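You operate a simulated robot arm through the tools that you are given. There is no shell and no other tool.

You run a simulated robot arm. Do the job below in one go: nothing can be reset, and whatever is moved stays where it is left.

JOB
Empty the measuring cup into the basin and mop up the puddle.
Fine: stand the cup on the mat; use the red pad and lay it on the tray. Set down upright: measuring cup.

Only the result counts: the job must be done as asked and must still hold three seconds after the hand-in. Knocking over, shifting, dropping, spilling or breaking anything else fails it.

ROBOT AND FRAMES
A 7-joint arm with a fingered hand, fixed in place. Base frame: the origin is at the foot of the arm, x ahead of it, y to its left, z up; the work surface is at about z = 880. Readings come in mm, rad, newtons and seconds.
Its first joint turns from -2.897 to 2.897 rad. Payload 3.7 kg.
Tool frame: the origin (TCP) lies between the finger pads and is the grasp point; the fingertips stand 25 mm ahead of it; z points along the fingers, y is the line along which they close. The gripper opens to 88 mm. The gripper's body begins 29 mm behind the TCP. The gripper is a hand of 5 fingers: y runs from the thumb to the fingers, the wrist lies at [-13, -106, -174] in the tool frame, and closing takes about 1.5 s.
Orientation is that of the tool frame in the base frame, as a unit quaternion [w, x, y, z]. With the fingers straight down and the wrist toward the robot, the tool's x, y and z point along [0, 1, 0], [1, 0, 0] and [0, 0, -1] of the base frame.

CONTROLS
- The arm moves only by the tool step_arm. Its argument "commands" is a list that holds one entry, the list of rows, each a list of 6 numbers: the shift along the tool's x, y, z in mm, then the turn, a rotation vector about the tool's x, y, z in rad. In form: [[[x, y, z, rx, ry, rz], ...]]. A call has 1 to 20 rows; each row is the pose to reach, as a shift and turn from the pose commanded when the call began, along the tool's axes at that moment. "grip" is the finger opening in mm, from 0 to 88, set as the call begins (left out, the last holds). Each row takes 0.2 s and may step no farther than 50 mm and 0.15 rad from the row before; otherwise, or with a gripper value out of range, the whole call is refused. Where a pose cannot be reached the arm comes as near as it can. A force on the tool above 40 N (or 10 N above the force at the start of the call, whichever is more), or a blocked arm, ends the call early, and 0.2 s more pass. The fingers move at their own pace (about 108 mm/s each) and stop on an object; they squeeze with about 31 N. The grip force told is the motor's: it shows also when the fingers shut on nothing. Time passes only in rows, and 0.2 s behind the last, so rows that repeat a pose let the fingers close. It gives the time, the measured TCP pose, the force on the tool (base axes), the opening and the grip force at its end, in the units of the frame above (readings bear some noise), with the torque about the TCP (base axes, N m) and any sound that the robot's microphone picked up.
- Cameras (640 x 400 px; columns grow to the right, rows downward): "scene" is fixed at [399.5, -651.7, 1463]; the picture's right is [0.89, -0.45, 0.00], its down [-0.25, -0.49, -0.84] and it looks along [0.38, 0.75, -0.55] (base axes); focal length 308 px, centre (320, 200). "wrist" rides on the gripper at [59, -79, -105] in the tool frame; the picture's right is [-0.73, 0.32, -0.61], its down [-0.62, -0.68, 0.38] and it looks along [-0.29, 0.66, 0.70] (tool axes); focal length 234 px, centre (320, 200). There is no depth. A picture from a camera that has moved, and an enlarged one, comes with that camera's place and axes in the base frame and with its lens. The place of the scene camera against the robot may be out by one fixed shift of up to 18 mm in any direction.
- camera(camera): a new picture of that camera. No time passes.
- move_fingers(index, middle, ring, little, thumb_bend, thumb_turn): sets how far each is bent, from 0 (flat) to 1 (curled in); at 0.3 the hand is open as for a grip, at 0.7 the pads meet at the TCP. One left out holds its place. A second passes; each finger stops where it meets its share of the squeeze, and holds until it gets a number again. A gripper value or a shape takes the hand back. It gives what a move gives, with no picture; readings hold the bend of each and the force on index, middle, ring, little, thumb and palm. thumb_turn goes from beside the hand (0) to across from the fingers (1), as for a grip.
- grasp_type(shape): the hand has 5 fingers and takes this shape, open, in about a second: jaw (thumb against the fingers, like two jaws); tri (thumb and two fingers); tip (a fingertip pinch); poke (one finger out to press); point (the index stretched); flat (the hand flat); cup (the hand cupped); fist (a fist). The gripper value then closes the fingers along that shape, each until it touches; the sizes above hold for jaw. It gives what a move gives, with no picture.
- close_up(camera, box): a new picture of the part [left, top, right, bottom] of that camera's present view, enlarged. No time passes.
- finish_job(): hands the job in; it is judged then, once.

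Places have to be worked out from the pictures, the camera data and where the tool is seen. Open the gripper and draw the arm clear of the work before you hand the job in, unless the task says otherwise.

The tools are called by a JSON object that holds its "name" and its "arguments". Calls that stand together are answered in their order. step_arm: Moves the arm, as the interface text tells. Its arguments: {"type":"object","properties":{"commands":{"type":"array","items":{"type":"array","items":{"type":"array","items":{"type":"number"}}}},"grip":{"type":"number"}},"required":["commands"]} The other tools are called the same way: grasp_type (shape) gives the hand a shape; move_fingers (index, middle, ring, little, thumb_bend, thumb_turn) moves the fingers one by one; camera (camera) takes a picture; close_up (camera, box) takes an enlarged picture of a part of a camera's view; finish_job () hands the job in.

At the start:

```text
clock: 0.0
ee_pos: [600.3, -120.3, 1303.6]
ee_rot: [0.0, 0.707, 0.708, 0.0]
force: [-0.2, 0.5, 0.9]
torque: [-0.03, 0.02, 0.0]
width: 87.5
grasp_force: 0.1
shape: jaw
bend: [0.3, 0.3, 0.3, 0.3, 0.3, 0.98]
finger forces: [0.0, 0.1, 0.0, 0.0, 0.0, 0.0]
```

scene: 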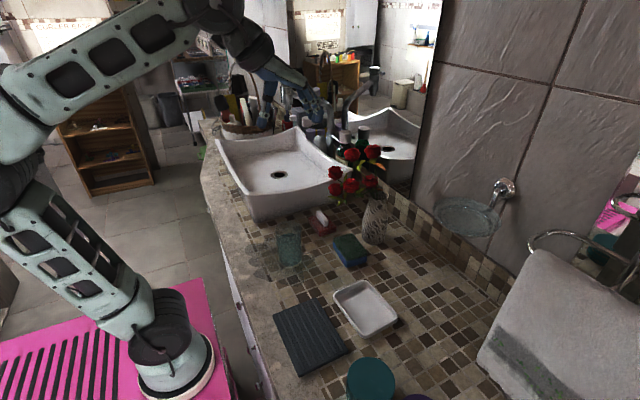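
wrist: 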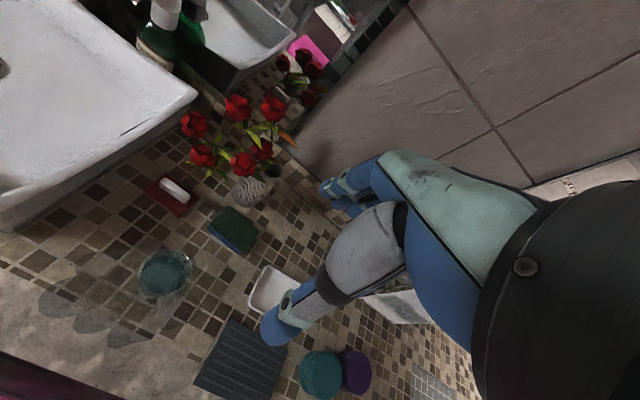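

I start with enlarged views of the work area to identify the cup, pads, mat, tray and puddle.

{"name": "close_up", "arguments": {"camera": "scene", "box": [220, 180, 420, 305]}}

{"name": "close_up", "arguments": {"camera": "scene", "box": [220, 275, 420, 400]}}

{"name": "close_up", "arguments": {"camera": "wrist", "box": [0, 160, 320, 360]}}

{"name": "close_up", "arguments": {"camera": "scene", "box": [200, 80, 400, 205]}}

```text
3.20 times, centred on (320, 242) of scene
camera zoom: at [399.5, -651.7, 1463.0], right [0.89, -0.45, 0.0], down [-0.25, -0.49, -0.84], along [0.38, 0.75, -0.55], focal length 985 px, centre (320, 64)
```

zoom: 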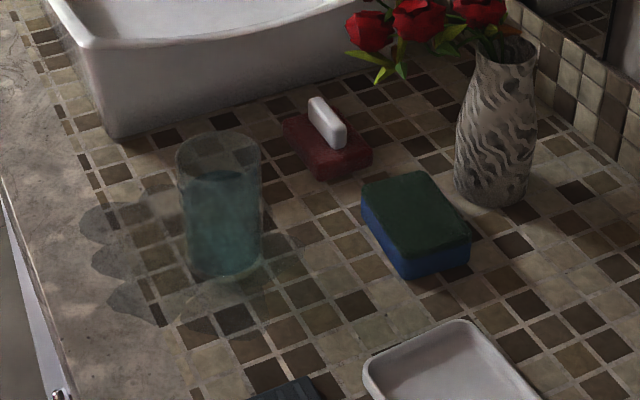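

```text
3.20 times, centred on (320, 338) of scene
camera zoom: at [399.5, -651.7, 1463.0], right [0.89, -0.45, 0.0], down [-0.25, -0.49, -0.84], along [0.38, 0.75, -0.55], focal length 985 px, centre (320, -240)
```

zoom: 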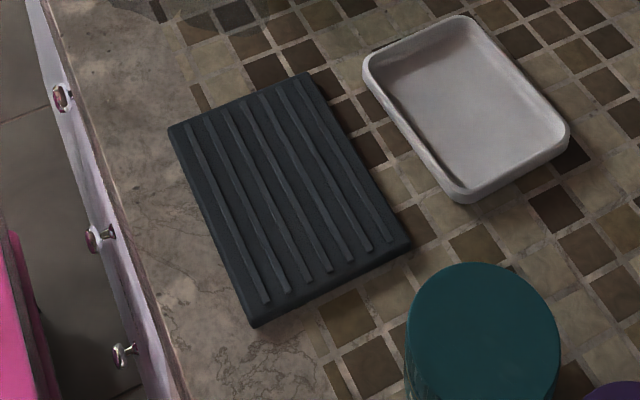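

```text
2.00 times, centred on (160, 260) of wrist
camera zoom: at [521.9, -61.5, 1409.8], right [0.32, -0.73, 0.61], down [-0.68, -0.62, -0.38], along [0.66, -0.29, -0.7], focal length 468 px, centre (640, 80)
```

zoom: 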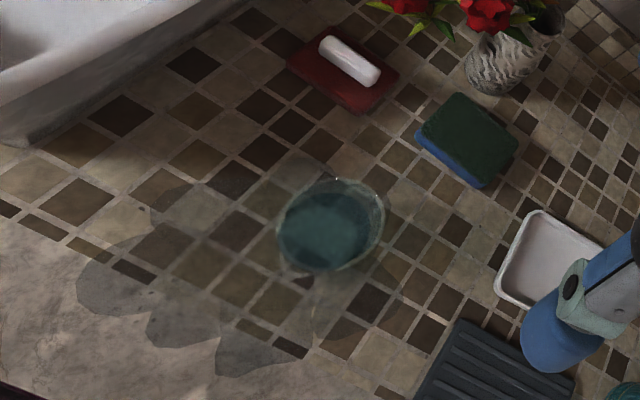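

```text
3.20 times, centred on (300, 142) of scene
camera zoom: at [399.5, -651.7, 1463.0], right [0.89, -0.45, 0.0], down [-0.25, -0.49, -0.84], along [0.38, 0.75, -0.55], focal length 985 px, centre (384, 384)
```

zoom: 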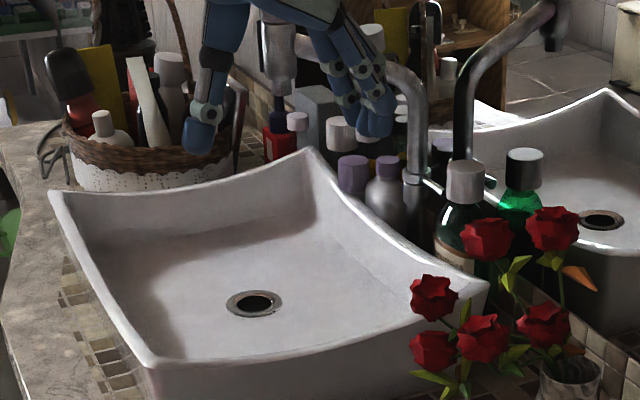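

The cup (about r 33, 115 tall) seems to stand near (595,-87) in a dark scalloped puddle; the red pad with a white grip bar is near (740,8), the mat near (551,-302), the tray near (685,-304), and the basin over x 550–895, y 97–540. I back the hand off to see the puddle and the faucet better.

{"name": "step_arm", "arguments": {"commands": [[[15, -40, 0, 0, 0, 0], [35, -80, 10, 0, 0, 0], [50, -120, 20, 0, 0, 0], [70, -160, 30, 0, 0, 0], [70, -160, 30, 0, 0, 0], [70, -160, 30, 0, 0, 0]]]}}

{"name": "camera", "arguments": {"camera": "wrist"}}

{"name": "camera", "arguments": {"camera": "scene"}}

```text
clock: 1.4
ee_pos: [440.5, -52.3, 1275.9]
ee_rot: [0.0, 0.707, 0.707, 0.0]
force: [-0.1, 0.0, -0.3]
torque: [-0.02, 0.02, -0.02]
width: 87.6
grasp_force: 0.1
shape: jaw
bend: [0.3, 0.3, 0.3, 0.3, 0.3, 0.98]
finger forces: [0.1, 0.0, 0.1, 0.0, 0.1, 0.1]
```

```text
taken
camera wrist: at [362.3, 7.8, 1381.4], right [0.32, -0.73, 0.61], down [-0.68, -0.62, -0.38], along [0.66, -0.29, -0.7], focal length 234 px, centre (320, 200)
```

wrist: 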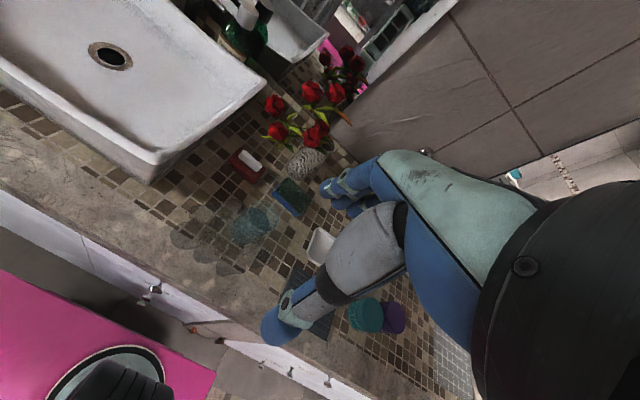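

```text
taken
```

scene: 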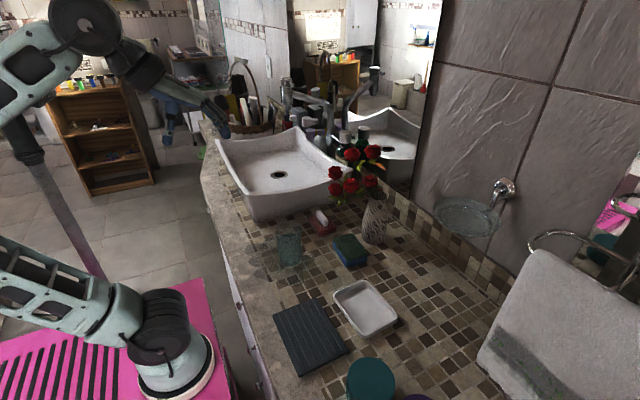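

Now zooms on the basin/faucet, the puddle and the cup from this viewpoint.

{"name": "close_up", "arguments": {"camera": "scene", "box": [200, 70, 400, 195]}}

{"name": "close_up", "arguments": {"camera": "wrist", "box": [140, 140, 340, 265]}}

{"name": "close_up", "arguments": {"camera": "scene", "box": [220, 200, 348, 280]}}

{"name": "close_up", "arguments": {"camera": "wrist", "box": [200, 120, 520, 360]}}

```text
3.20 times, centred on (300, 132) of scene
camera zoom: at [399.5, -651.7, 1463.0], right [0.89, -0.45, 0.0], down [-0.25, -0.49, -0.84], along [0.38, 0.75, -0.55], focal length 985 px, centre (384, 416)
```

zoom: 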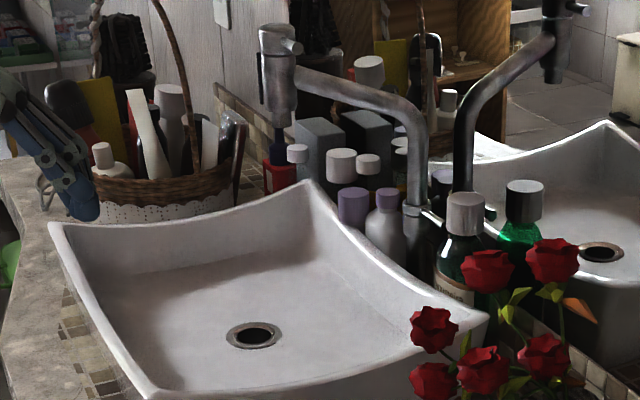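

```text
3.20 times, centred on (240, 202) of wrist
camera zoom: at [362.3, 7.8, 1381.4], right [0.32, -0.73, 0.61], down [-0.68, -0.62, -0.38], along [0.66, -0.29, -0.7], focal length 749 px, centre (576, 192)
```

zoom: 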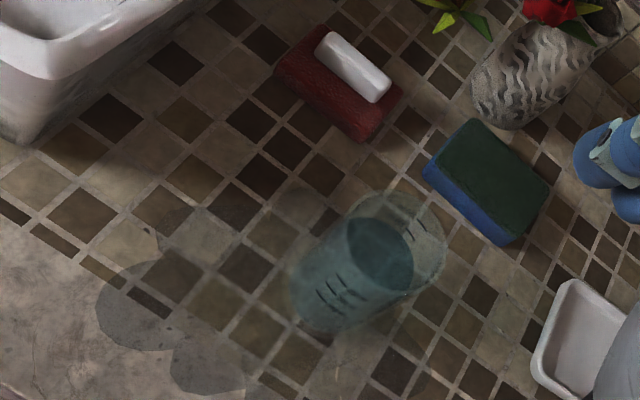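

```text
5.00 times, centred on (284, 240) of scene
camera zoom: at [399.5, -651.7, 1463.0], right [0.89, -0.45, 0.0], down [-0.25, -0.49, -0.84], along [0.38, 0.75, -0.55], focal length 1539 px, centre (500, 0)
```

zoom: 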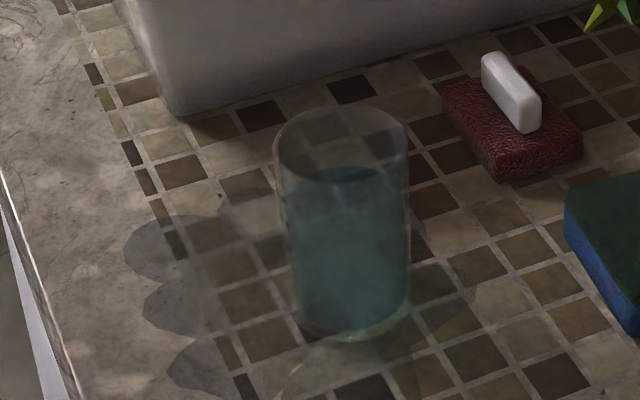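

```text
1.67 times, centred on (360, 240) of wrist
camera zoom: at [362.3, 7.8, 1381.4], right [0.32, -0.73, 0.61], down [-0.68, -0.62, -0.38], along [0.66, -0.29, -0.7], focal length 390 px, centre (253, 133)
```

zoom: 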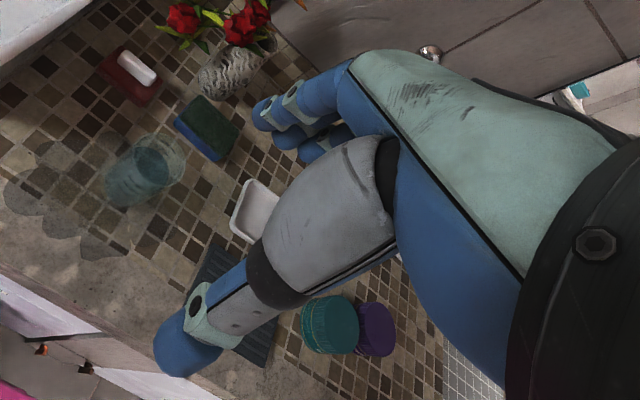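

The wrist camera puts the cup near (604,-63) and the red pad near (741,25), with its white bar lying along y; the faucet head hangs near (777,340,1155). I will rehearse in the air a tilted side-grasp posture, first pitching 65° about tool y.

{"name": "step_arm", "arguments": {"commands": [[[-12, 5, 9, 0, 0.142, 0], [-24, 10, 19, 0, 0.284, 0], [-37, 15, 28, 0, 0.426, 0], [-49, 20, 38, 0, 0.568, 0], [-61, 25, 47, 0, 0.71, 0], [-73, 30, 57, 0, 0.852, 0], [-86, 35, 66, 0, 0.994, 0], [-98, 40, 76, 0, 1.134, 0], [-98, 40, 76, 0, 1.134, 0]]]}}

```text
clock: 3.4
ee_pos: [481.0, -149.5, 1197.6]
ee_rot: [-0.38, 0.596, 0.596, 0.381]
force: [0.1, 0.6, 0.2]
torque: [-0.01, 0.0, 0.01]
width: 87.9
grasp_force: 0.0
shape: jaw
bend: [0.3, 0.3, 0.3, 0.3, 0.3, 0.98]
finger forces: [0.1, 0.0, 0.0, 0.0, 0.0, 0.0]
```

The pitch worked as planned. Now I yaw −45° about the vertical so the wrist comes straight from the robot side.

{"name": "step_arm", "arguments": {"commands": [[[0, 0, 0, -0.118, 0, 0.055], [0, 0, 0, -0.237, 0, 0.111], [0, 0, 0, -0.355, 0, 0.166], [0, 0, 0, -0.474, 0, 0.221], [0, 0, 0, -0.592, 0, 0.277], [0, 0, 0, -0.711, 0, 0.332], [0, 0, 0, -0.711, 0, 0.332]]]}}

{"name": "camera", "arguments": {"camera": "scene"}}

{"name": "camera", "arguments": {"camera": "wrist"}}

```text
clock: 5.0
ee_pos: [480.5, -150.4, 1198.7]
ee_rot: [-0.205, 0.78, 0.323, 0.496]
force: [0.7, 0.5, -0.6]
torque: [0.0, 0.0, 0.02]
width: 87.6
grasp_force: 0.0
shape: jaw
bend: [0.3, 0.3, 0.3, 0.3, 0.3, 0.98]
finger forces: [0.0, 0.0, 0.1, 0.0, 0.1, 0.0]
```

```text
taken
```

scene: 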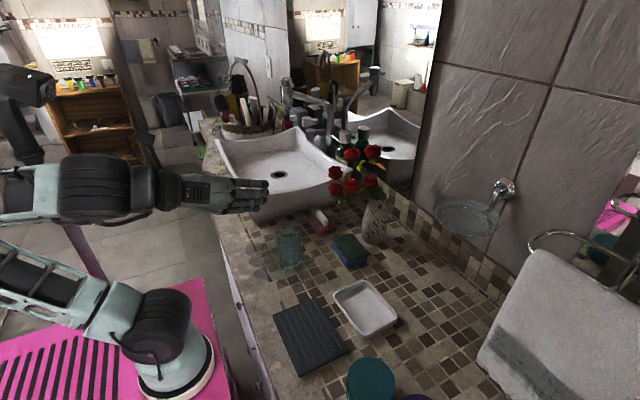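

```text
taken
camera wrist: at [374.8, -142.5, 1296.8], right [-0.38, -0.83, -0.4], down [-0.42, 0.54, -0.73], along [0.82, -0.11, -0.56], focal length 234 px, centre (320, 200)
```

wrist: 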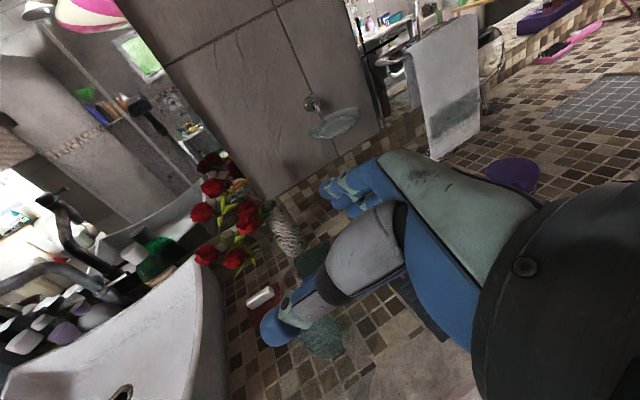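

The posture is reached. I zoom in to see the hand's shape relative to the known TCP (480,-150,1199), also to calibrate the scene camera.

{"name": "close_up", "arguments": {"camera": "scene", "box": [140, 140, 300, 240]}}

{"name": "close_up", "arguments": {"camera": "wrist", "box": [200, 140, 440, 360]}}

```text
4.00 times, centred on (220, 190) of scene
camera zoom: at [399.5, -651.7, 1463.0], right [0.89, -0.45, 0.0], down [-0.25, -0.49, -0.84], along [0.38, 0.75, -0.55], focal length 1231 px, centre (720, 240)
```

zoom: 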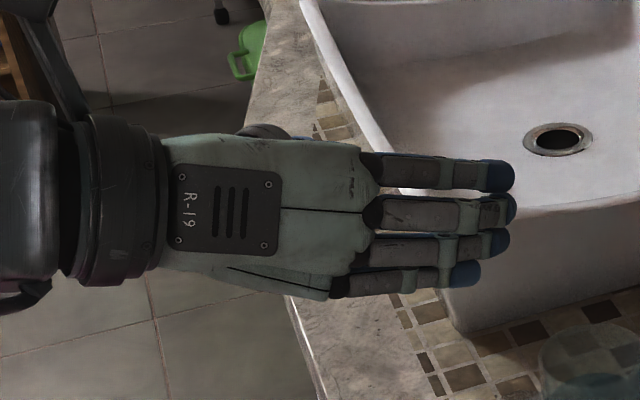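

```text
1.82 times, centred on (320, 250) of wrist
camera zoom: at [374.8, -142.5, 1296.8], right [-0.38, -0.83, -0.4], down [-0.42, 0.54, -0.73], along [0.82, -0.11, -0.56], focal length 426 px, centre (320, 109)
```

zoom: 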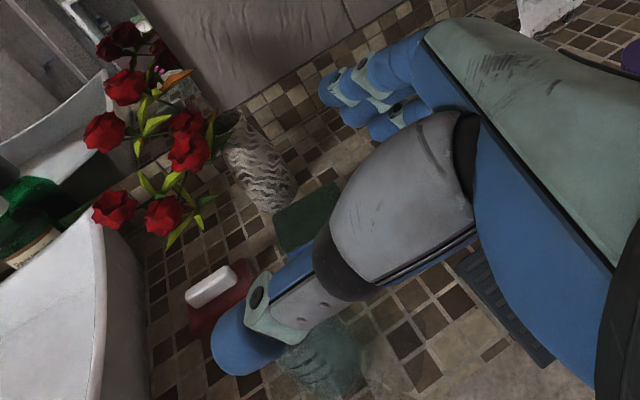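

The hand is a wide five-finger one, with the finger stack reaching about 48 mm below the TCP in this posture, and the scene camera seems shifted by about (+6,+14,+11). I pitch 10° further and rehearse the empty-handed trip to a pour point (640,250,1150) above the basin.

{"name": "step_arm", "arguments": {"commands": [[[12.2, -17, 38, 0, 0.0175, 0], [24.4, -34, 76, 0, 0.035, 0], [36.6, -51, 114, 0, 0.0525, 0], [48.8, -68, 152, 0, 0.07, 0], [61, -85, 190, 0, 0.0875, 0], [73.2, -102, 228, 0, 0.105, 0], [85.4, -119, 266, 0, 0.1225, 0], [97.6, -136, 304, 0, 0.14, 0], [109.8, -153, 342, 0, 0.1575, 0], [122, -170, 380, 0, 0.175, 0], [122, -170, 380, 0, 0.175, 0]]]}}

{"name": "camera", "arguments": {"camera": "scene"}}

```text
clock: 7.4
ee_pos: [636.5, 249.7, 1145.3]
ee_rot: [-0.244, 0.733, 0.302, 0.558]
force: [-1.9, 1.0, -0.2]
torque: [-0.02, -0.02, -0.03]
width: 87.7
grasp_force: 0.0
shape: jaw
bend: [0.3, 0.3, 0.3, 0.3, 0.3, 0.98]
finger forces: [0.0, 0.0, 0.1, 0.0, 0.0, 0.0]
```

```text
taken
```

scene: 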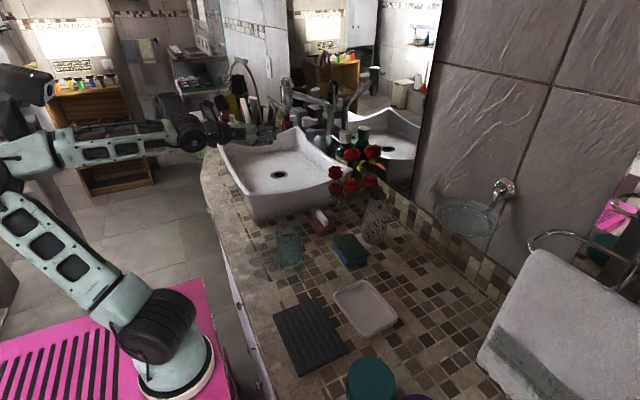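

Position reached cleanly. Now I rehearse the pouring roll (thumb side up, tipping toward +x/−y) to 112°.

{"name": "step_arm", "arguments": {"commands": [[[0, 0, 0, 0.036, 0, 0.135], [0, 0, 0, 0.073, 0, 0.27], [0, 0, 0, 0.109, 0, 0.406], [0, 0, 0, 0.145, 0, 0.541], [0, 0, 0, 0.182, 0, 0.676], [0, 0, 0, 0.218, 0, 0.811], [0, 0, 0, 0.254, 0, 0.946], [0, 0, 0, 0.29, 0, 1.082], [0, 0, 0, 0.327, 0, 1.217], [0, 0, 0, 0.363, 0, 1.352], [0, 0, 0, 0.399, 0, 1.487], [0, 0, 0, 0.436, 0, 1.622], [0, 0, 0, 0.472, 0, 1.758], [0, 0, 0, 0.508, 0, 1.893], [0, 0, 0, 0.508, 0, 1.893]]]}}

{"name": "camera", "arguments": {"camera": "scene"}}

```text
clock: 10.6
ee_pos: [640.0, 250.8, 1147.9]
ee_rot: [0.739, -0.602, 0.298, -0.06]
force: [1.0, -0.2, 0.2]
torque: [0.01, 0.0, -0.01]
width: 87.7
grasp_force: 0.0
shape: jaw
bend: [0.3, 0.3, 0.3, 0.3, 0.3, 0.98]
finger forces: [0.0, 0.1, 0.1, 0.0, 0.0, 0.0]
```

```text
taken
```

scene: 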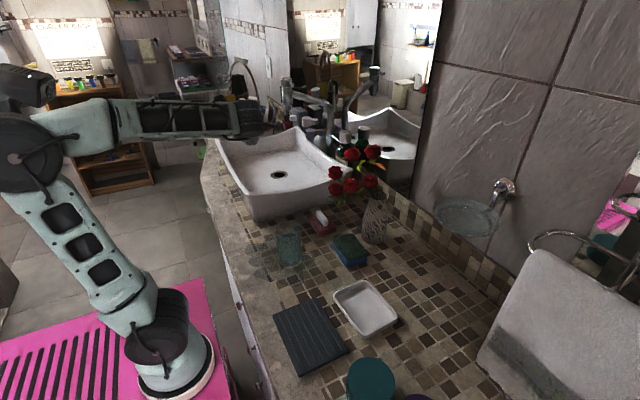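

The full pour posture is reachable and the tilt comes out at 112°. I roll back upright and then will go to a pre-grasp point in front of the cup.

{"name": "step_arm", "arguments": {"commands": [[[0, 0, 0, -0.036, 0, -0.135], [0, 0, 0, -0.073, 0, -0.27], [0, 0, 0, -0.109, 0, -0.406], [0, 0, 0, -0.145, 0, -0.541], [0, 0, 0, -0.182, 0, -0.676], [0, 0, 0, -0.218, 0, -0.811], [0, 0, 0, -0.254, 0, -0.946], [0, 0, 0, -0.29, 0, -1.082], [0, 0, 0, -0.327, 0, -1.217], [0, 0, 0, -0.363, 0, -1.352], [0, 0, 0, -0.399, 0, -1.487], [0, 0, 0, -0.436, 0, -1.622], [0, 0, 0, -0.472, 0, -1.758], [0, 0, 0, -0.508, 0, -1.893], [0, 0, 0, -0.508, 0, -1.893]]]}}

```text
clock: 13.8
ee_pos: [641.6, 251.3, 1148.0]
ee_rot: [-0.232, 0.733, 0.304, 0.563]
force: [0.1, -0.1, -0.3]
torque: [0.01, 0.02, 0.0]
width: 87.8
grasp_force: 0.0
shape: jaw
bend: [0.3, 0.3, 0.3, 0.3, 0.3, 0.98]
finger forces: [0.1, 0.0, 0.0, 0.0, 0.0, 0.0]
```

Upright again. Moving back to a standoff about 150 mm behind the cup along the approach direction, at z≈1100.

{"name": "step_arm", "arguments": {"commands": [[[-15.1, 19.6, -38, 0, 0, 0], [-30.3, 39.3, -75.9, 0, 0, 0], [-45.4, 59, -113.9, 0, 0, 0], [-60.6, 78.6, -151.8, 0, 0, 0], [-75.7, 98.2, -189.8, 0, 0, 0], [-90.8, 117.9, -227.8, 0, 0, 0], [-106, 137.5, -265.7, 0, 0, 0], [-121.1, 157.2, -303.7, 0, 0, 0], [-136.3, 176.8, -341.6, 0, 0, 0], [-151.4, 196.5, -379.6, 0, 0, 0], [-151.4, 196.5, -379.6, 0, 0, 0], [-151.4, 196.5, -379.6, 0, 0, 0]]]}}

{"name": "camera", "arguments": {"camera": "scene"}}

{"name": "camera", "arguments": {"camera": "wrist"}}

```text
clock: 16.4
ee_pos: [489.4, -177.2, 1099.1]
ee_rot: [-0.234, 0.733, 0.303, 0.562]
force: [0.1, -0.1, 0.3]
torque: [0.01, 0.01, 0.02]
width: 87.6
grasp_force: 0.0
shape: jaw
bend: [0.3, 0.3, 0.3, 0.3, 0.3, 0.98]
finger forces: [0.0, 0.0, 0.1, 0.0, 0.0, 0.0]
```

```text
taken
```

scene: 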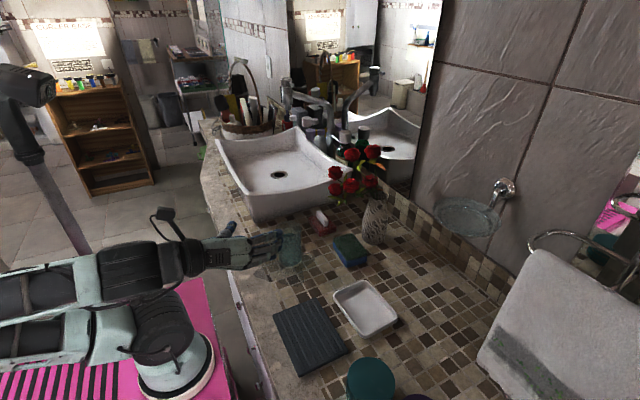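

```text
taken
camera wrist: at [373.1, -181.6, 1183.5], right [-0.32, -0.78, -0.54], down [-0.33, 0.63, -0.7], along [0.89, -0.04, -0.46], focal length 234 px, centre (320, 200)
```

wrist: 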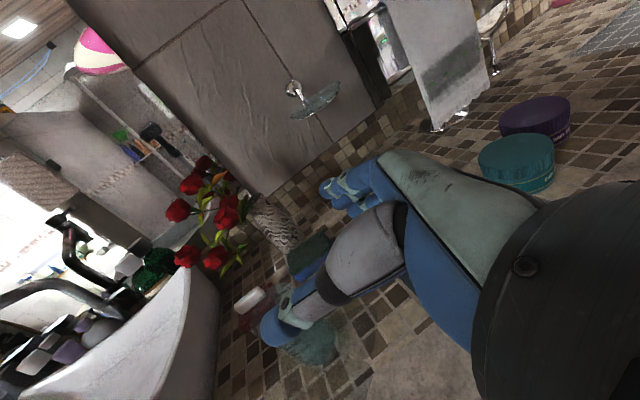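

I zoom on the cup from this new wrist viewpoint and from the scene to triangulate it.

{"name": "close_up", "arguments": {"camera": "wrist", "box": [220, 270, 400, 390]}}

{"name": "close_up", "arguments": {"camera": "scene", "box": [200, 210, 328, 290]}}

```text
3.33 times, centred on (310, 330) of wrist
camera zoom: at [373.1, -181.6, 1183.5], right [-0.32, -0.78, -0.54], down [-0.33, 0.63, -0.7], along [0.89, -0.04, -0.46], focal length 781 px, centre (353, -233)
```

zoom: 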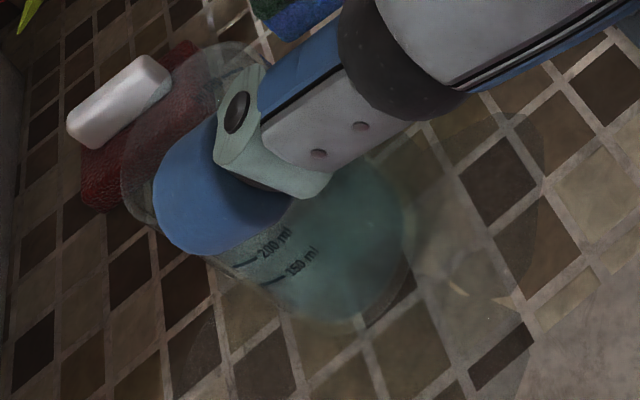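

```text
5.00 times, centred on (264, 250) of scene
camera zoom: at [399.5, -651.7, 1463.0], right [0.89, -0.45, 0.0], down [-0.25, -0.49, -0.84], along [0.38, 0.75, -0.55], focal length 1539 px, centre (600, -50)
```

zoom: 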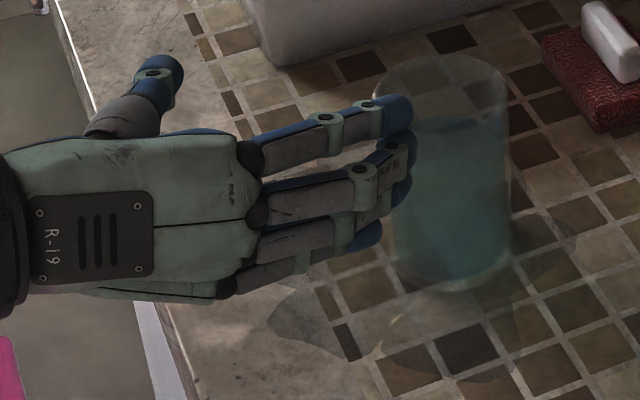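

Both cameras now agree on the cup: axis ≈ (605,-64), radius ≈ 34, rim ≈ 998 (scene camera shift ≈ (+5.5,+14,+11)). I descend at the standoff to z≈952, keeping the lowest finger about 15 mm above the counter.

{"name": "step_arm", "arguments": {"commands": [[[-23, 0.2, 9.2, 0, 0, 0], [-46, 0.4, 18.5, 0, 0, 0], [-69, 0.6, 27.7, 0, 0, 0], [-92, 0.9, 37, 0, 0, 0], [-115, 1.1, 46.2, 0, 0, 0], [-138, 1.3, 55.4, 0, 0, 0], [-138, 1.3, 55.4, 0, 0, 0], [-138, 1.3, 55.4, 0, 0, 0]]]}}

{"name": "close_up", "arguments": {"camera": "scene", "box": [180, 210, 340, 310]}}

{"name": "camera", "arguments": {"camera": "wrist"}}

```text
clock: 18.2
ee_pos: [532.6, -236.7, 1035.0]
ee_rot: [-0.234, 0.733, 0.304, 0.562]
force: [-0.3, 0.3, 0.4]
torque: [0.01, -0.01, 0.0]
width: 87.7
grasp_force: 0.1
shape: jaw
bend: [0.3, 0.3, 0.3, 0.3, 0.3, 0.98]
finger forces: [0.0, 0.0, 0.1, 0.0, 0.1, 0.0]
out of reach, approached as far as the arm can: row 1, 2, 3, 4, 5, 6, 7, 8
```

```text
4.00 times, centred on (260, 260) of scene
camera zoom: at [399.5, -651.7, 1463.0], right [0.89, -0.45, 0.0], down [-0.25, -0.49, -0.84], along [0.38, 0.75, -0.55], focal length 1231 px, centre (560, -40)
```

zoom: 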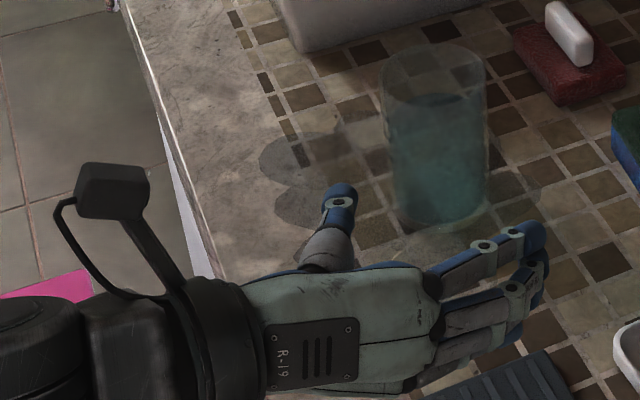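

```text
taken
camera wrist: at [416.6, -241.3, 1120.0], right [-0.32, -0.78, -0.54], down [-0.34, 0.63, -0.7], along [0.89, -0.04, -0.46], focal length 234 px, centre (320, 200)
```

wrist: 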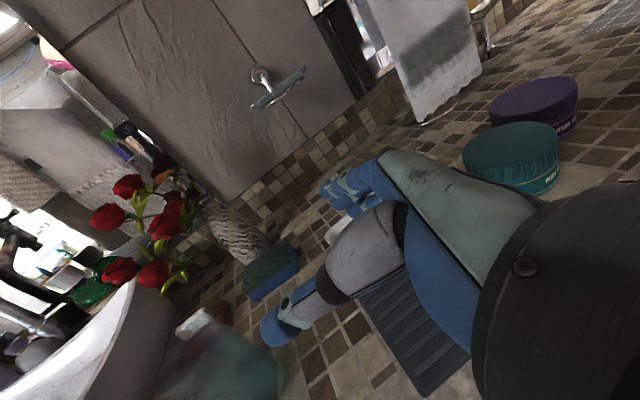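

That near-in posture ran out of reach (the wrist would have to fold too close to the base) and nothing was touched. I reverse the move and will then yaw the hand so the wrist comes from the −y side, where there is more reach.

{"name": "step_arm", "arguments": {"commands": [[[23, -0.2, -9.2, 0, 0, 0], [46, -0.4, -18.5, 0, 0, 0], [69, -0.6, -27.7, 0, 0, 0], [92, -0.9, -37, 0, 0, 0], [115, -1.1, -46.2, 0, 0, 0], [138, -1.3, -55.4, 0, 0, 0], [138, -1.3, -55.4, 0, 0, 0]]]}}

```text
clock: 19.8
ee_pos: [515.5, -247.2, 1185.1]
ee_rot: [-0.234, 0.733, 0.303, 0.563]
force: [-0.8, -0.6, -0.6]
torque: [0.0, 0.0, 0.02]
width: 87.6
grasp_force: 0.1
shape: jaw
bend: [0.3, 0.3, 0.3, 0.3, 0.3, 0.98]
finger forces: [0.0, 0.0, 0.0, 0.0, 0.0, 0.0]
```

The controller keeps the clipped pose, so I'm at about (516,-247,1185). I yaw +35° (approach nearly along +y) and move to above the new pre-grasp point (585,-177,1100).

{"name": "step_arm", "arguments": {"commands": [[[-9, -0.5, 19.2, 0.098, 0, -0.026], [-18, -1, 38.5, 0.196, 0, -0.053], [-27, -1.4, 57.7, 0.295, 0, -0.079], [-36, -1.9, 77, 0.393, 0, -0.105], [-45, -2.3, 96.2, 0.491, 0, -0.132], [-53.9, -2.8, 115.5, 0.589, 0, -0.158], [-53.9, -2.8, 115.5, 0.589, 0, -0.158], [-53.9, -2.8, 115.5, 0.589, 0, -0.158]]]}}

```text
clock: 21.6
ee_pos: [582.7, -177.1, 1103.4]
ee_rot: [-0.392, 0.608, 0.51, 0.466]
force: [0.2, 0.3, 0.7]
torque: [-0.01, 0.0, -0.01]
width: 87.6
grasp_force: 0.1
shape: jaw
bend: [0.3, 0.3, 0.3, 0.3, 0.3, 0.98]
finger forces: [0.0, 0.0, 0.1, 0.0, 0.0, 0.0]
```

Orientation is as computed. Now descend straight down toward z≈952 at this standoff.

{"name": "step_arm", "arguments": {"commands": [[[-29, 0.4, 7.8, 0, 0, 0], [-58, 0.8, 15.7, 0, 0, 0], [-87, 1.2, 23.5, 0, 0, 0], [-116, 1.6, 31.4, 0, 0, 0], [-145, 2, 39.2, 0, 0, 0], [-145, 2, 39.2, 0, 0, 0], [-145, 2, 39.2, 0, 0, 0]]]}}

{"name": "close_up", "arguments": {"camera": "scene", "box": [200, 210, 360, 310]}}

{"name": "camera", "arguments": {"camera": "wrist"}}

{"name": "camera", "arguments": {"camera": "scene"}}

```text
clock: 23.2
ee_pos: [587.9, -177.9, 951.2]
ee_rot: [-0.391, 0.608, 0.51, 0.466]
force: [-0.2, -0.8, -0.4]
torque: [0.02, -0.01, 0.01]
width: 87.6
grasp_force: 0.1
shape: jaw
bend: [0.3, 0.3, 0.3, 0.3, 0.3, 0.98]
finger forces: [0.0, 0.1, 0.0, 0.0, 0.1, 0.0]
```

```text
4.00 times, centred on (280, 260) of scene
camera zoom: at [399.5, -651.7, 1463.0], right [0.89, -0.45, 0.0], down [-0.25, -0.49, -0.84], along [0.38, 0.75, -0.55], focal length 1231 px, centre (480, -40)
```

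zoom: 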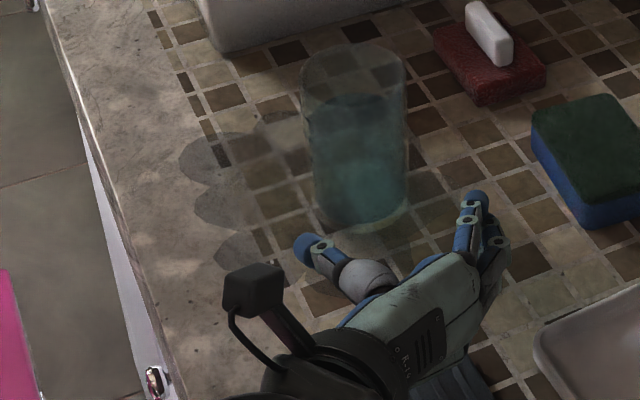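

```text
taken
camera wrist: at [494.5, -248.4, 1037.3], right [0.18, -0.82, -0.54], down [-0.63, 0.32, -0.7], along [0.75, 0.47, -0.46], focal length 234 px, centre (320, 200)
```

wrist: 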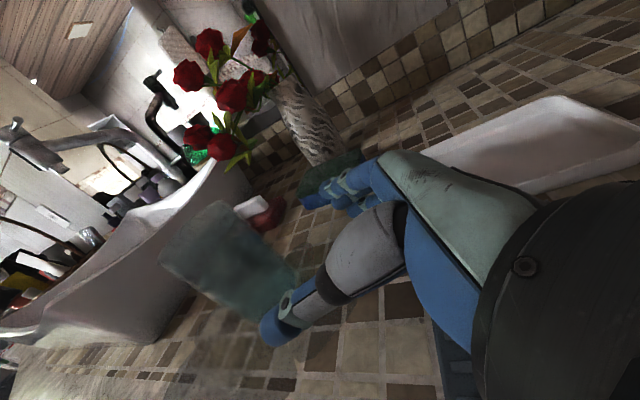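

```text
taken
```

scene: 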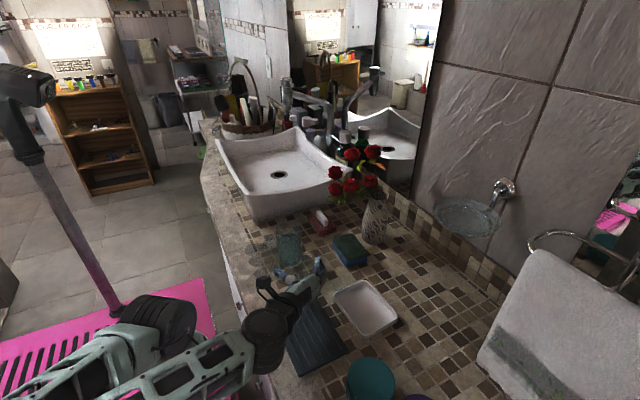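

At z 951 the hand is clear of tray and sponge, and the cup axis is about 115 mm ahead with only ~1.5 mm lateral offset. I advance 70 mm along the approach and check.

{"name": "step_arm", "arguments": {"commands": [[[4.5, -0.4, 16.9, 0, 0, 0], [9, -0.8, 33.8, 0, 0, 0], [13.6, -1.1, 50.7, 0, 0, 0], [18.1, -1.5, 67.6, 0, 0, 0], [18.1, -1.5, 67.6, 0, 0, 0], [18.1, -1.5, 67.6, 0, 0, 0]]]}}

{"name": "close_up", "arguments": {"camera": "scene", "box": [220, 210, 348, 290]}}

{"name": "close_up", "arguments": {"camera": "wrist", "box": [100, 120, 420, 360]}}

```text
clock: 24.6
ee_pos: [605.6, -116.7, 957.6]
ee_rot: [-0.392, 0.608, 0.509, 0.466]
force: [-0.2, -0.4, -0.3]
torque: [0.01, 0.01, -0.02]
width: 87.4
grasp_force: 0.0
shape: jaw
bend: [0.3, 0.3, 0.3, 0.3, 0.3, 0.98]
finger forces: [0.0, 0.1, 0.0, 0.0, 0.1, 0.0]
out of reach, approached as far as the arm can: row 3, 4, 5, 6
```

```text
5.00 times, centred on (284, 250) of scene
camera zoom: at [399.5, -651.7, 1463.0], right [0.89, -0.45, 0.0], down [-0.25, -0.49, -0.84], along [0.38, 0.75, -0.55], focal length 1539 px, centre (500, -50)
```

zoom: 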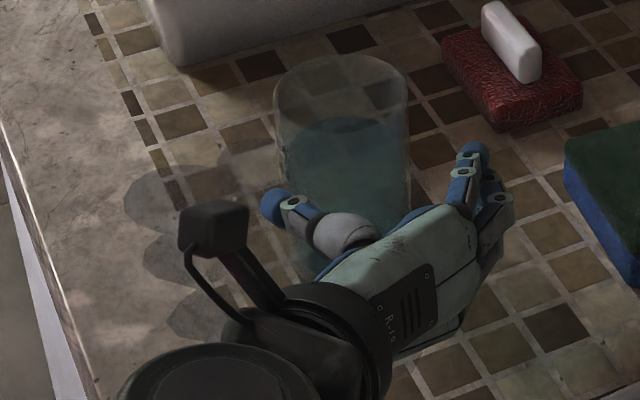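

```text
1.67 times, centred on (260, 240) of wrist
camera zoom: at [513.8, -186.7, 1043.2], right [0.18, -0.82, -0.54], down [-0.64, 0.32, -0.7], along [0.75, 0.47, -0.46], focal length 390 px, centre (420, 133)
```

zoom: 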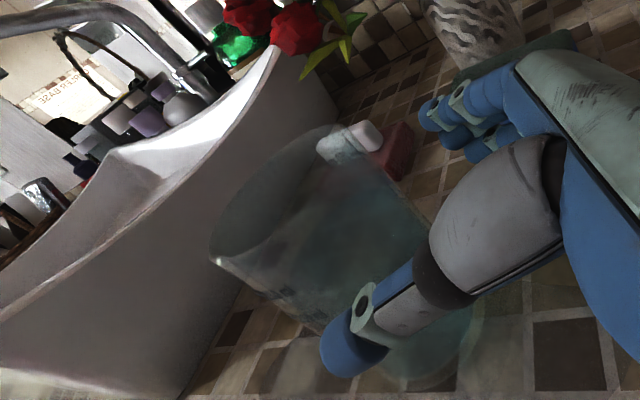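

The arm hit its reach limit 45 mm short at this yaw, with the cup untouched. I back off 70 mm and rise slightly, then will flatten the pitch to 65° and yaw 15° further to gain reach.

{"name": "step_arm", "arguments": {"commands": [[[0, 0, -18, 0, 0, 0], [-0.3, 0, -36, 0, 0, 0], [-0.5, 0, -54, 0, 0, 0], [-0.7, 0, -72.4, 0, 0, 0], [-0.7, 0, -72.4, 0, 0, 0]]]}}

{"name": "step_arm", "arguments": {"commands": [[[0, 0, 0, 0, -0.0875, 0], [0, 0, 0, 0, -0.175, 0], [0, 0, 0, 0, -0.175, 0]]]}}

{"name": "step_arm", "arguments": {"commands": [[[0, 0, 0, 0.119, 0, -0.055], [0, 0, 0, 0.237, 0, -0.111], [0, 0, 0, 0.237, 0, -0.111], [0, 0, 0, 0.237, 0, -0.111]]]}}

```text
clock: 25.8
ee_pos: [594.4, -187.1, 979.7]
ee_rot: [-0.391, 0.608, 0.51, 0.466]
force: [0.1, -0.6, 0.6]
torque: [-0.02, 0.02, 0.01]
width: 87.8
grasp_force: 0.1
shape: jaw
bend: [0.3, 0.3, 0.3, 0.3, 0.3, 0.98]
finger forces: [0.1, 0.0, 0.0, 0.0, 0.0, 0.0]
```

```text
clock: 26.6
ee_pos: [593.5, -185.2, 978.8]
ee_rot: [-0.344, 0.647, 0.543, 0.411]
force: [-0.2, 0.3, 0.3]
torque: [-0.01, 0.0, -0.01]
width: 87.8
grasp_force: 0.1
shape: jaw
bend: [0.3, 0.3, 0.3, 0.3, 0.3, 0.98]
finger forces: [0.0, 0.0, 0.0, 0.0, 0.0, 0.0]
```

```text
clock: 27.6
ee_pos: [592.8, -184.6, 978.6]
ee_rot: [-0.396, 0.57, 0.622, 0.363]
force: [0.6, -0.5, -0.2]
torque: [0.01, 0.01, -0.03]
width: 87.8
grasp_force: 0.0
shape: jaw
bend: [0.3, 0.3, 0.3, 0.3, 0.3, 0.98]
finger forces: [0.1, 0.1, 0.0, 0.0, 0.1, 0.0]
```

Orientation is now pitch 65°, yaw +5°. I align laterally (+22.6 mm) to the cup, drop to z≈970 and advance 60 mm, then look.

{"name": "step_arm", "arguments": {"commands": [[[-4, 11.3, 1.8, 0, 0, 0], [-7.8, 22.6, 3.6, 0, 0, 0], [0.7, 22.6, 21.7, 0, 0, 0], [9.1, 22.6, 39.9, 0, 0, 0], [17.6, 22.6, 58, 0, 0, 0], [17.6, 22.6, 58, 0, 0, 0], [17.6, 22.6, 58, 0, 0, 0]]]}}

{"name": "close_up", "arguments": {"camera": "scene", "box": [220, 210, 348, 290]}}

{"name": "close_up", "arguments": {"camera": "wrist", "box": [100, 120, 420, 360]}}

```text
clock: 29.2
ee_pos: [609.8, -121.4, 968.8]
ee_rot: [-0.396, 0.57, 0.622, 0.363]
force: [-0.1, 0.0, -0.2]
torque: [0.0, -0.02, -0.02]
width: 87.6
grasp_force: 0.1
shape: jaw
bend: [0.3, 0.3, 0.3, 0.3, 0.3, 0.98]
finger forces: [0.0, 0.0, 0.1, 0.0, 0.1, 0.1]
```

```text
5.00 times, centred on (284, 250) of scene
camera zoom: at [399.5, -651.7, 1463.0], right [0.89, -0.45, 0.0], down [-0.25, -0.49, -0.84], along [0.38, 0.75, -0.55], focal length 1539 px, centre (500, -50)
```

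zoom: 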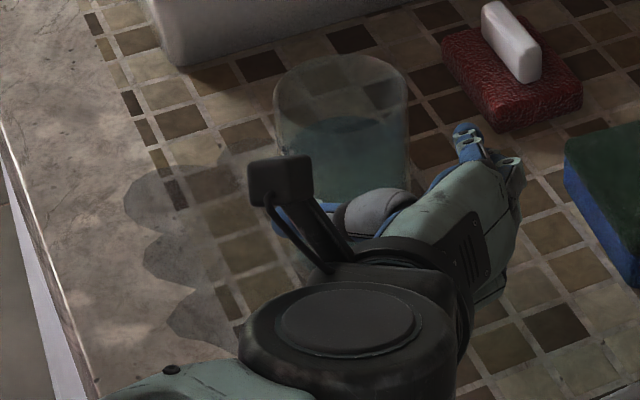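

```text
1.67 times, centred on (260, 240) of wrist
camera zoom: at [537.3, -198.2, 1066.9], right [0.4, -0.83, -0.4], down [-0.69, 0.02, -0.73], along [0.61, 0.56, -0.56], focal length 390 px, centre (420, 133)
```

zoom: 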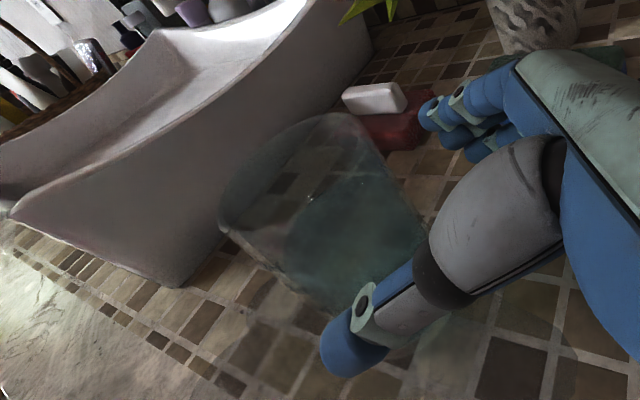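

Reached without limits; projections confirm the cup at (605,-64) centred laterally in the hand. I advance 36 mm more in small steps, watching forces.

{"name": "step_arm", "arguments": {"commands": [[[3.8, 0, 8.2, 0, 0, 0], [7.6, 0, 16.3, 0, 0, 0], [11.4, 0, 24.5, 0, 0, 0], [15.2, 0, 32.6, 0, 0, 0], [15.2, 0, 32.6, 0, 0, 0]]]}}

{"name": "close_up", "arguments": {"camera": "scene", "box": [220, 210, 348, 290]}}

{"name": "close_up", "arguments": {"camera": "wrist", "box": [100, 120, 420, 360]}}

```text
clock: 30.4
ee_pos: [608.9, -87.4, 970.8]
ee_rot: [-0.396, 0.569, 0.622, 0.364]
force: [0.3, 0.0, 0.3]
torque: [0.03, 0.02, -0.02]
width: 87.9
grasp_force: 0.0
shape: jaw
bend: [0.3, 0.3, 0.3, 0.3, 0.3, 0.98]
finger forces: [0.1, 0.1, 0.0, 0.0, 0.1, 0.0]
```

```text
5.00 times, centred on (284, 250) of scene
camera zoom: at [399.5, -651.7, 1463.0], right [0.89, -0.45, 0.0], down [-0.25, -0.49, -0.84], along [0.38, 0.75, -0.55], focal length 1539 px, centre (500, -50)
```

zoom: 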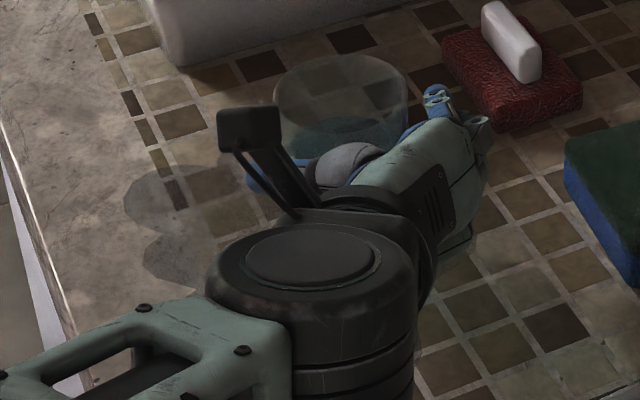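

```text
1.67 times, centred on (260, 240) of wrist
camera zoom: at [536.2, -164.3, 1068.4], right [0.4, -0.83, -0.4], down [-0.69, 0.02, -0.73], along [0.61, 0.56, -0.56], focal length 390 px, centre (420, 133)
```

zoom: 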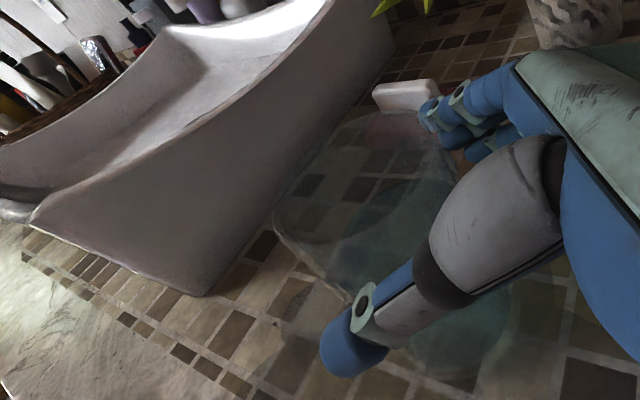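

Still free of contact; the cup axis is ~23 mm ahead. I advance the last 12 mm with a 1.5 mm lateral correction.

{"name": "step_arm", "arguments": {"commands": [[[2.6, -0.8, 5.4, 0, 0, 0], [5.1, -1.5, 10.9, 0, 0, 0], [5.1, -1.5, 10.9, 0, 0, 0], [5.1, -1.5, 10.9, 0, 0, 0]]]}}

{"name": "close_up", "arguments": {"camera": "wrist", "box": [100, 120, 420, 360]}}

{"name": "close_up", "arguments": {"camera": "scene", "box": [250, 215, 330, 265]}}

```text
clock: 31.4
ee_pos: [605.1, -78.7, 970.0]
ee_rot: [-0.396, 0.57, 0.622, 0.363]
force: [-0.1, 0.0, -0.3]
torque: [0.01, 0.01, 0.0]
width: 87.6
grasp_force: 0.0
shape: jaw
bend: [0.3, 0.3, 0.3, 0.3, 0.3, 0.98]
finger forces: [0.1, 0.0, 0.0, 0.0, 0.0, 0.0]
```

```text
1.67 times, centred on (260, 240) of wrist
camera zoom: at [532.8, -153.2, 1069.1], right [0.4, -0.83, -0.4], down [-0.69, 0.02, -0.73], along [0.61, 0.56, -0.56], focal length 390 px, centre (420, 133)
```

zoom: 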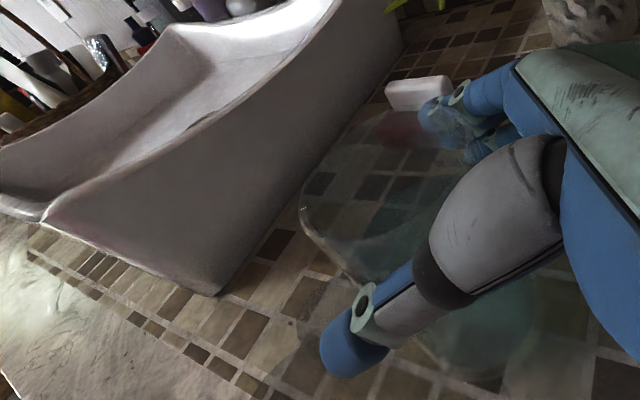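

```text
8.00 times, centred on (290, 240) of scene
camera zoom: at [399.5, -651.7, 1463.0], right [0.89, -0.45, 0.0], down [-0.25, -0.49, -0.84], along [0.38, 0.75, -0.55], focal length 2462 px, centre (560, -120)
```

zoom: 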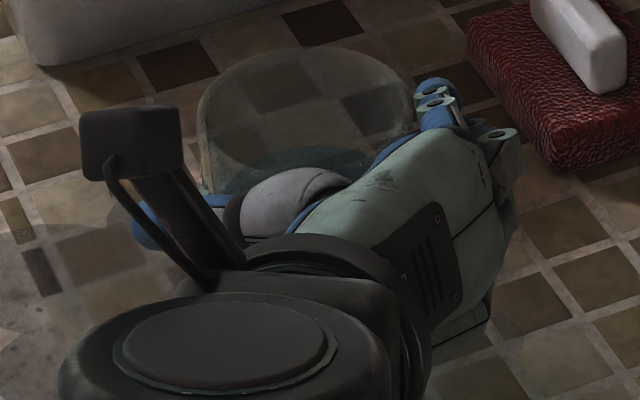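

The cup now sits between thumb and fingers with nothing touching. I close the hand on it, holding the pose while the fingers settle.

{"name": "step_arm", "arguments": {"commands": [[[0, 0, 0, 0, 0, 0], [0, 0, 0, 0, 0, 0], [0, 0, 0, 0, 0, 0], [0, 0, 0, 0, 0, 0], [0, 0, 0, 0, 0, 0], [0, 0, 0, 0, 0, 0], [0, 0, 0, 0, 0, 0], [0, 0, 0, 0, 0, 0]]], "grip": 45}}

{"name": "close_up", "arguments": {"camera": "wrist", "box": [100, 120, 420, 360]}}

{"name": "close_up", "arguments": {"camera": "scene", "box": [250, 215, 330, 265]}}

```text
clock: 33.2
ee_pos: [605.3, -75.9, 970.9]
ee_rot: [-0.396, 0.57, 0.622, 0.363]
force: [-0.3, 0.5, -0.2]
torque: [-0.03, -0.01, 0.01]
width: 58.3
grasp_force: 31.5
shape: jaw
bend: [0.27, 0.37, 0.35, 0.42, 0.61, 0.99]
finger forces: [16.9, 8.6, 3.7, 0.1, 29.0, 0.0]
```

```text
1.67 times, centred on (260, 240) of wrist
camera zoom: at [532.8, -153.3, 1069.1], right [0.4, -0.83, -0.4], down [-0.69, 0.02, -0.73], along [0.61, 0.56, -0.56], focal length 390 px, centre (420, 133)
```

zoom: 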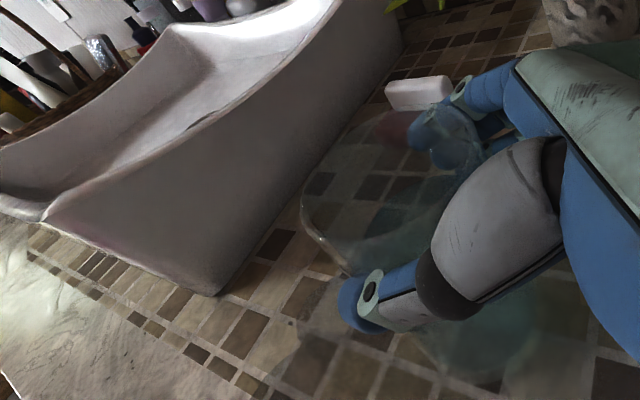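

```text
8.00 times, centred on (290, 240) of scene
camera zoom: at [399.5, -651.7, 1463.0], right [0.89, -0.45, 0.0], down [-0.25, -0.49, -0.84], along [0.38, 0.75, -0.55], focal length 2462 px, centre (560, -120)
```

zoom: 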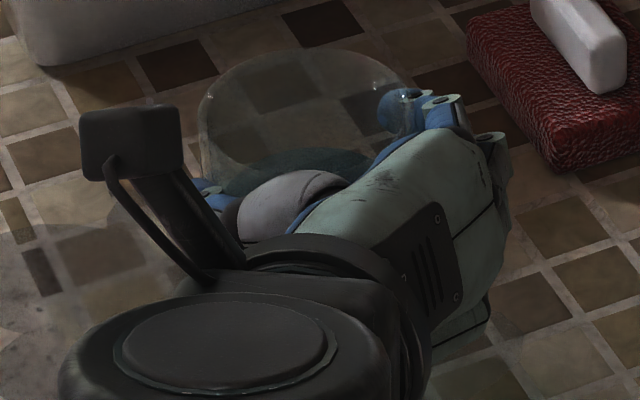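

The grip is firm and balanced (thumb 29 N against 17+9+4 N) and the cup hasn't moved. I lift slowly by 40 mm and check.

{"name": "step_arm", "arguments": {"commands": [[[4.5, 0, -2.1, 0, 0, 0], [9.1, 0, -4.2, 0, 0, 0], [18.1, 0, -8.5, 0, 0, 0], [27.2, 0, -12.7, 0, 0, 0], [36.3, 0, -17, 0, 0, 0], [36.3, 0, -17, 0, 0, 0], [36.3, 0, -17, 0, 0, 0]]]}}

{"name": "close_up", "arguments": {"camera": "scene", "box": [220, 200, 348, 280]}}

{"name": "close_up", "arguments": {"camera": "wrist", "box": [100, 120, 420, 360]}}

```text
clock: 34.8
ee_pos: [605.4, -74.2, 1009.9]
ee_rot: [-0.396, 0.569, 0.622, 0.364]
force: [-0.2, -0.5, -2.3]
torque: [-0.02, -0.05, -0.01]
width: 58.1
grasp_force: 30.5
shape: jaw
bend: [0.27, 0.37, 0.35, 0.42, 0.61, 0.99]
finger forces: [16.8, 8.7, 3.7, 0.0, 28.9, 0.0]
```

```text
5.00 times, centred on (284, 240) of scene
camera zoom: at [399.5, -651.7, 1463.0], right [0.89, -0.45, 0.0], down [-0.25, -0.49, -0.84], along [0.38, 0.75, -0.55], focal length 1539 px, centre (500, 0)
```

zoom: 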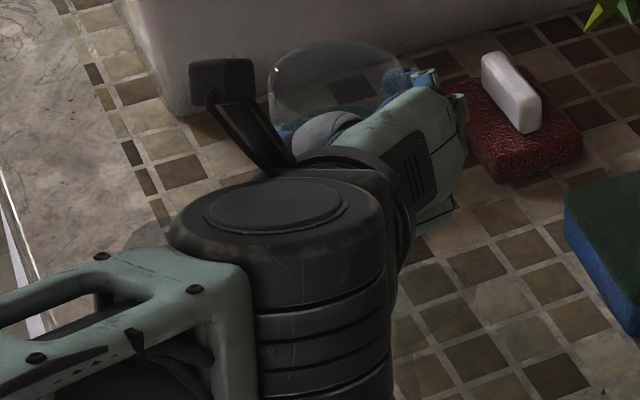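

```text
1.67 times, centred on (260, 240) of wrist
camera zoom: at [533.4, -151.2, 1108.9], right [0.4, -0.83, -0.4], down [-0.69, 0.02, -0.73], along [0.61, 0.56, -0.56], focal length 390 px, centre (420, 133)
```

zoom: 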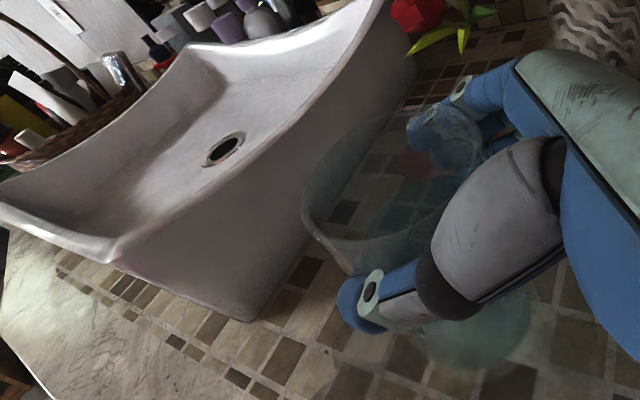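

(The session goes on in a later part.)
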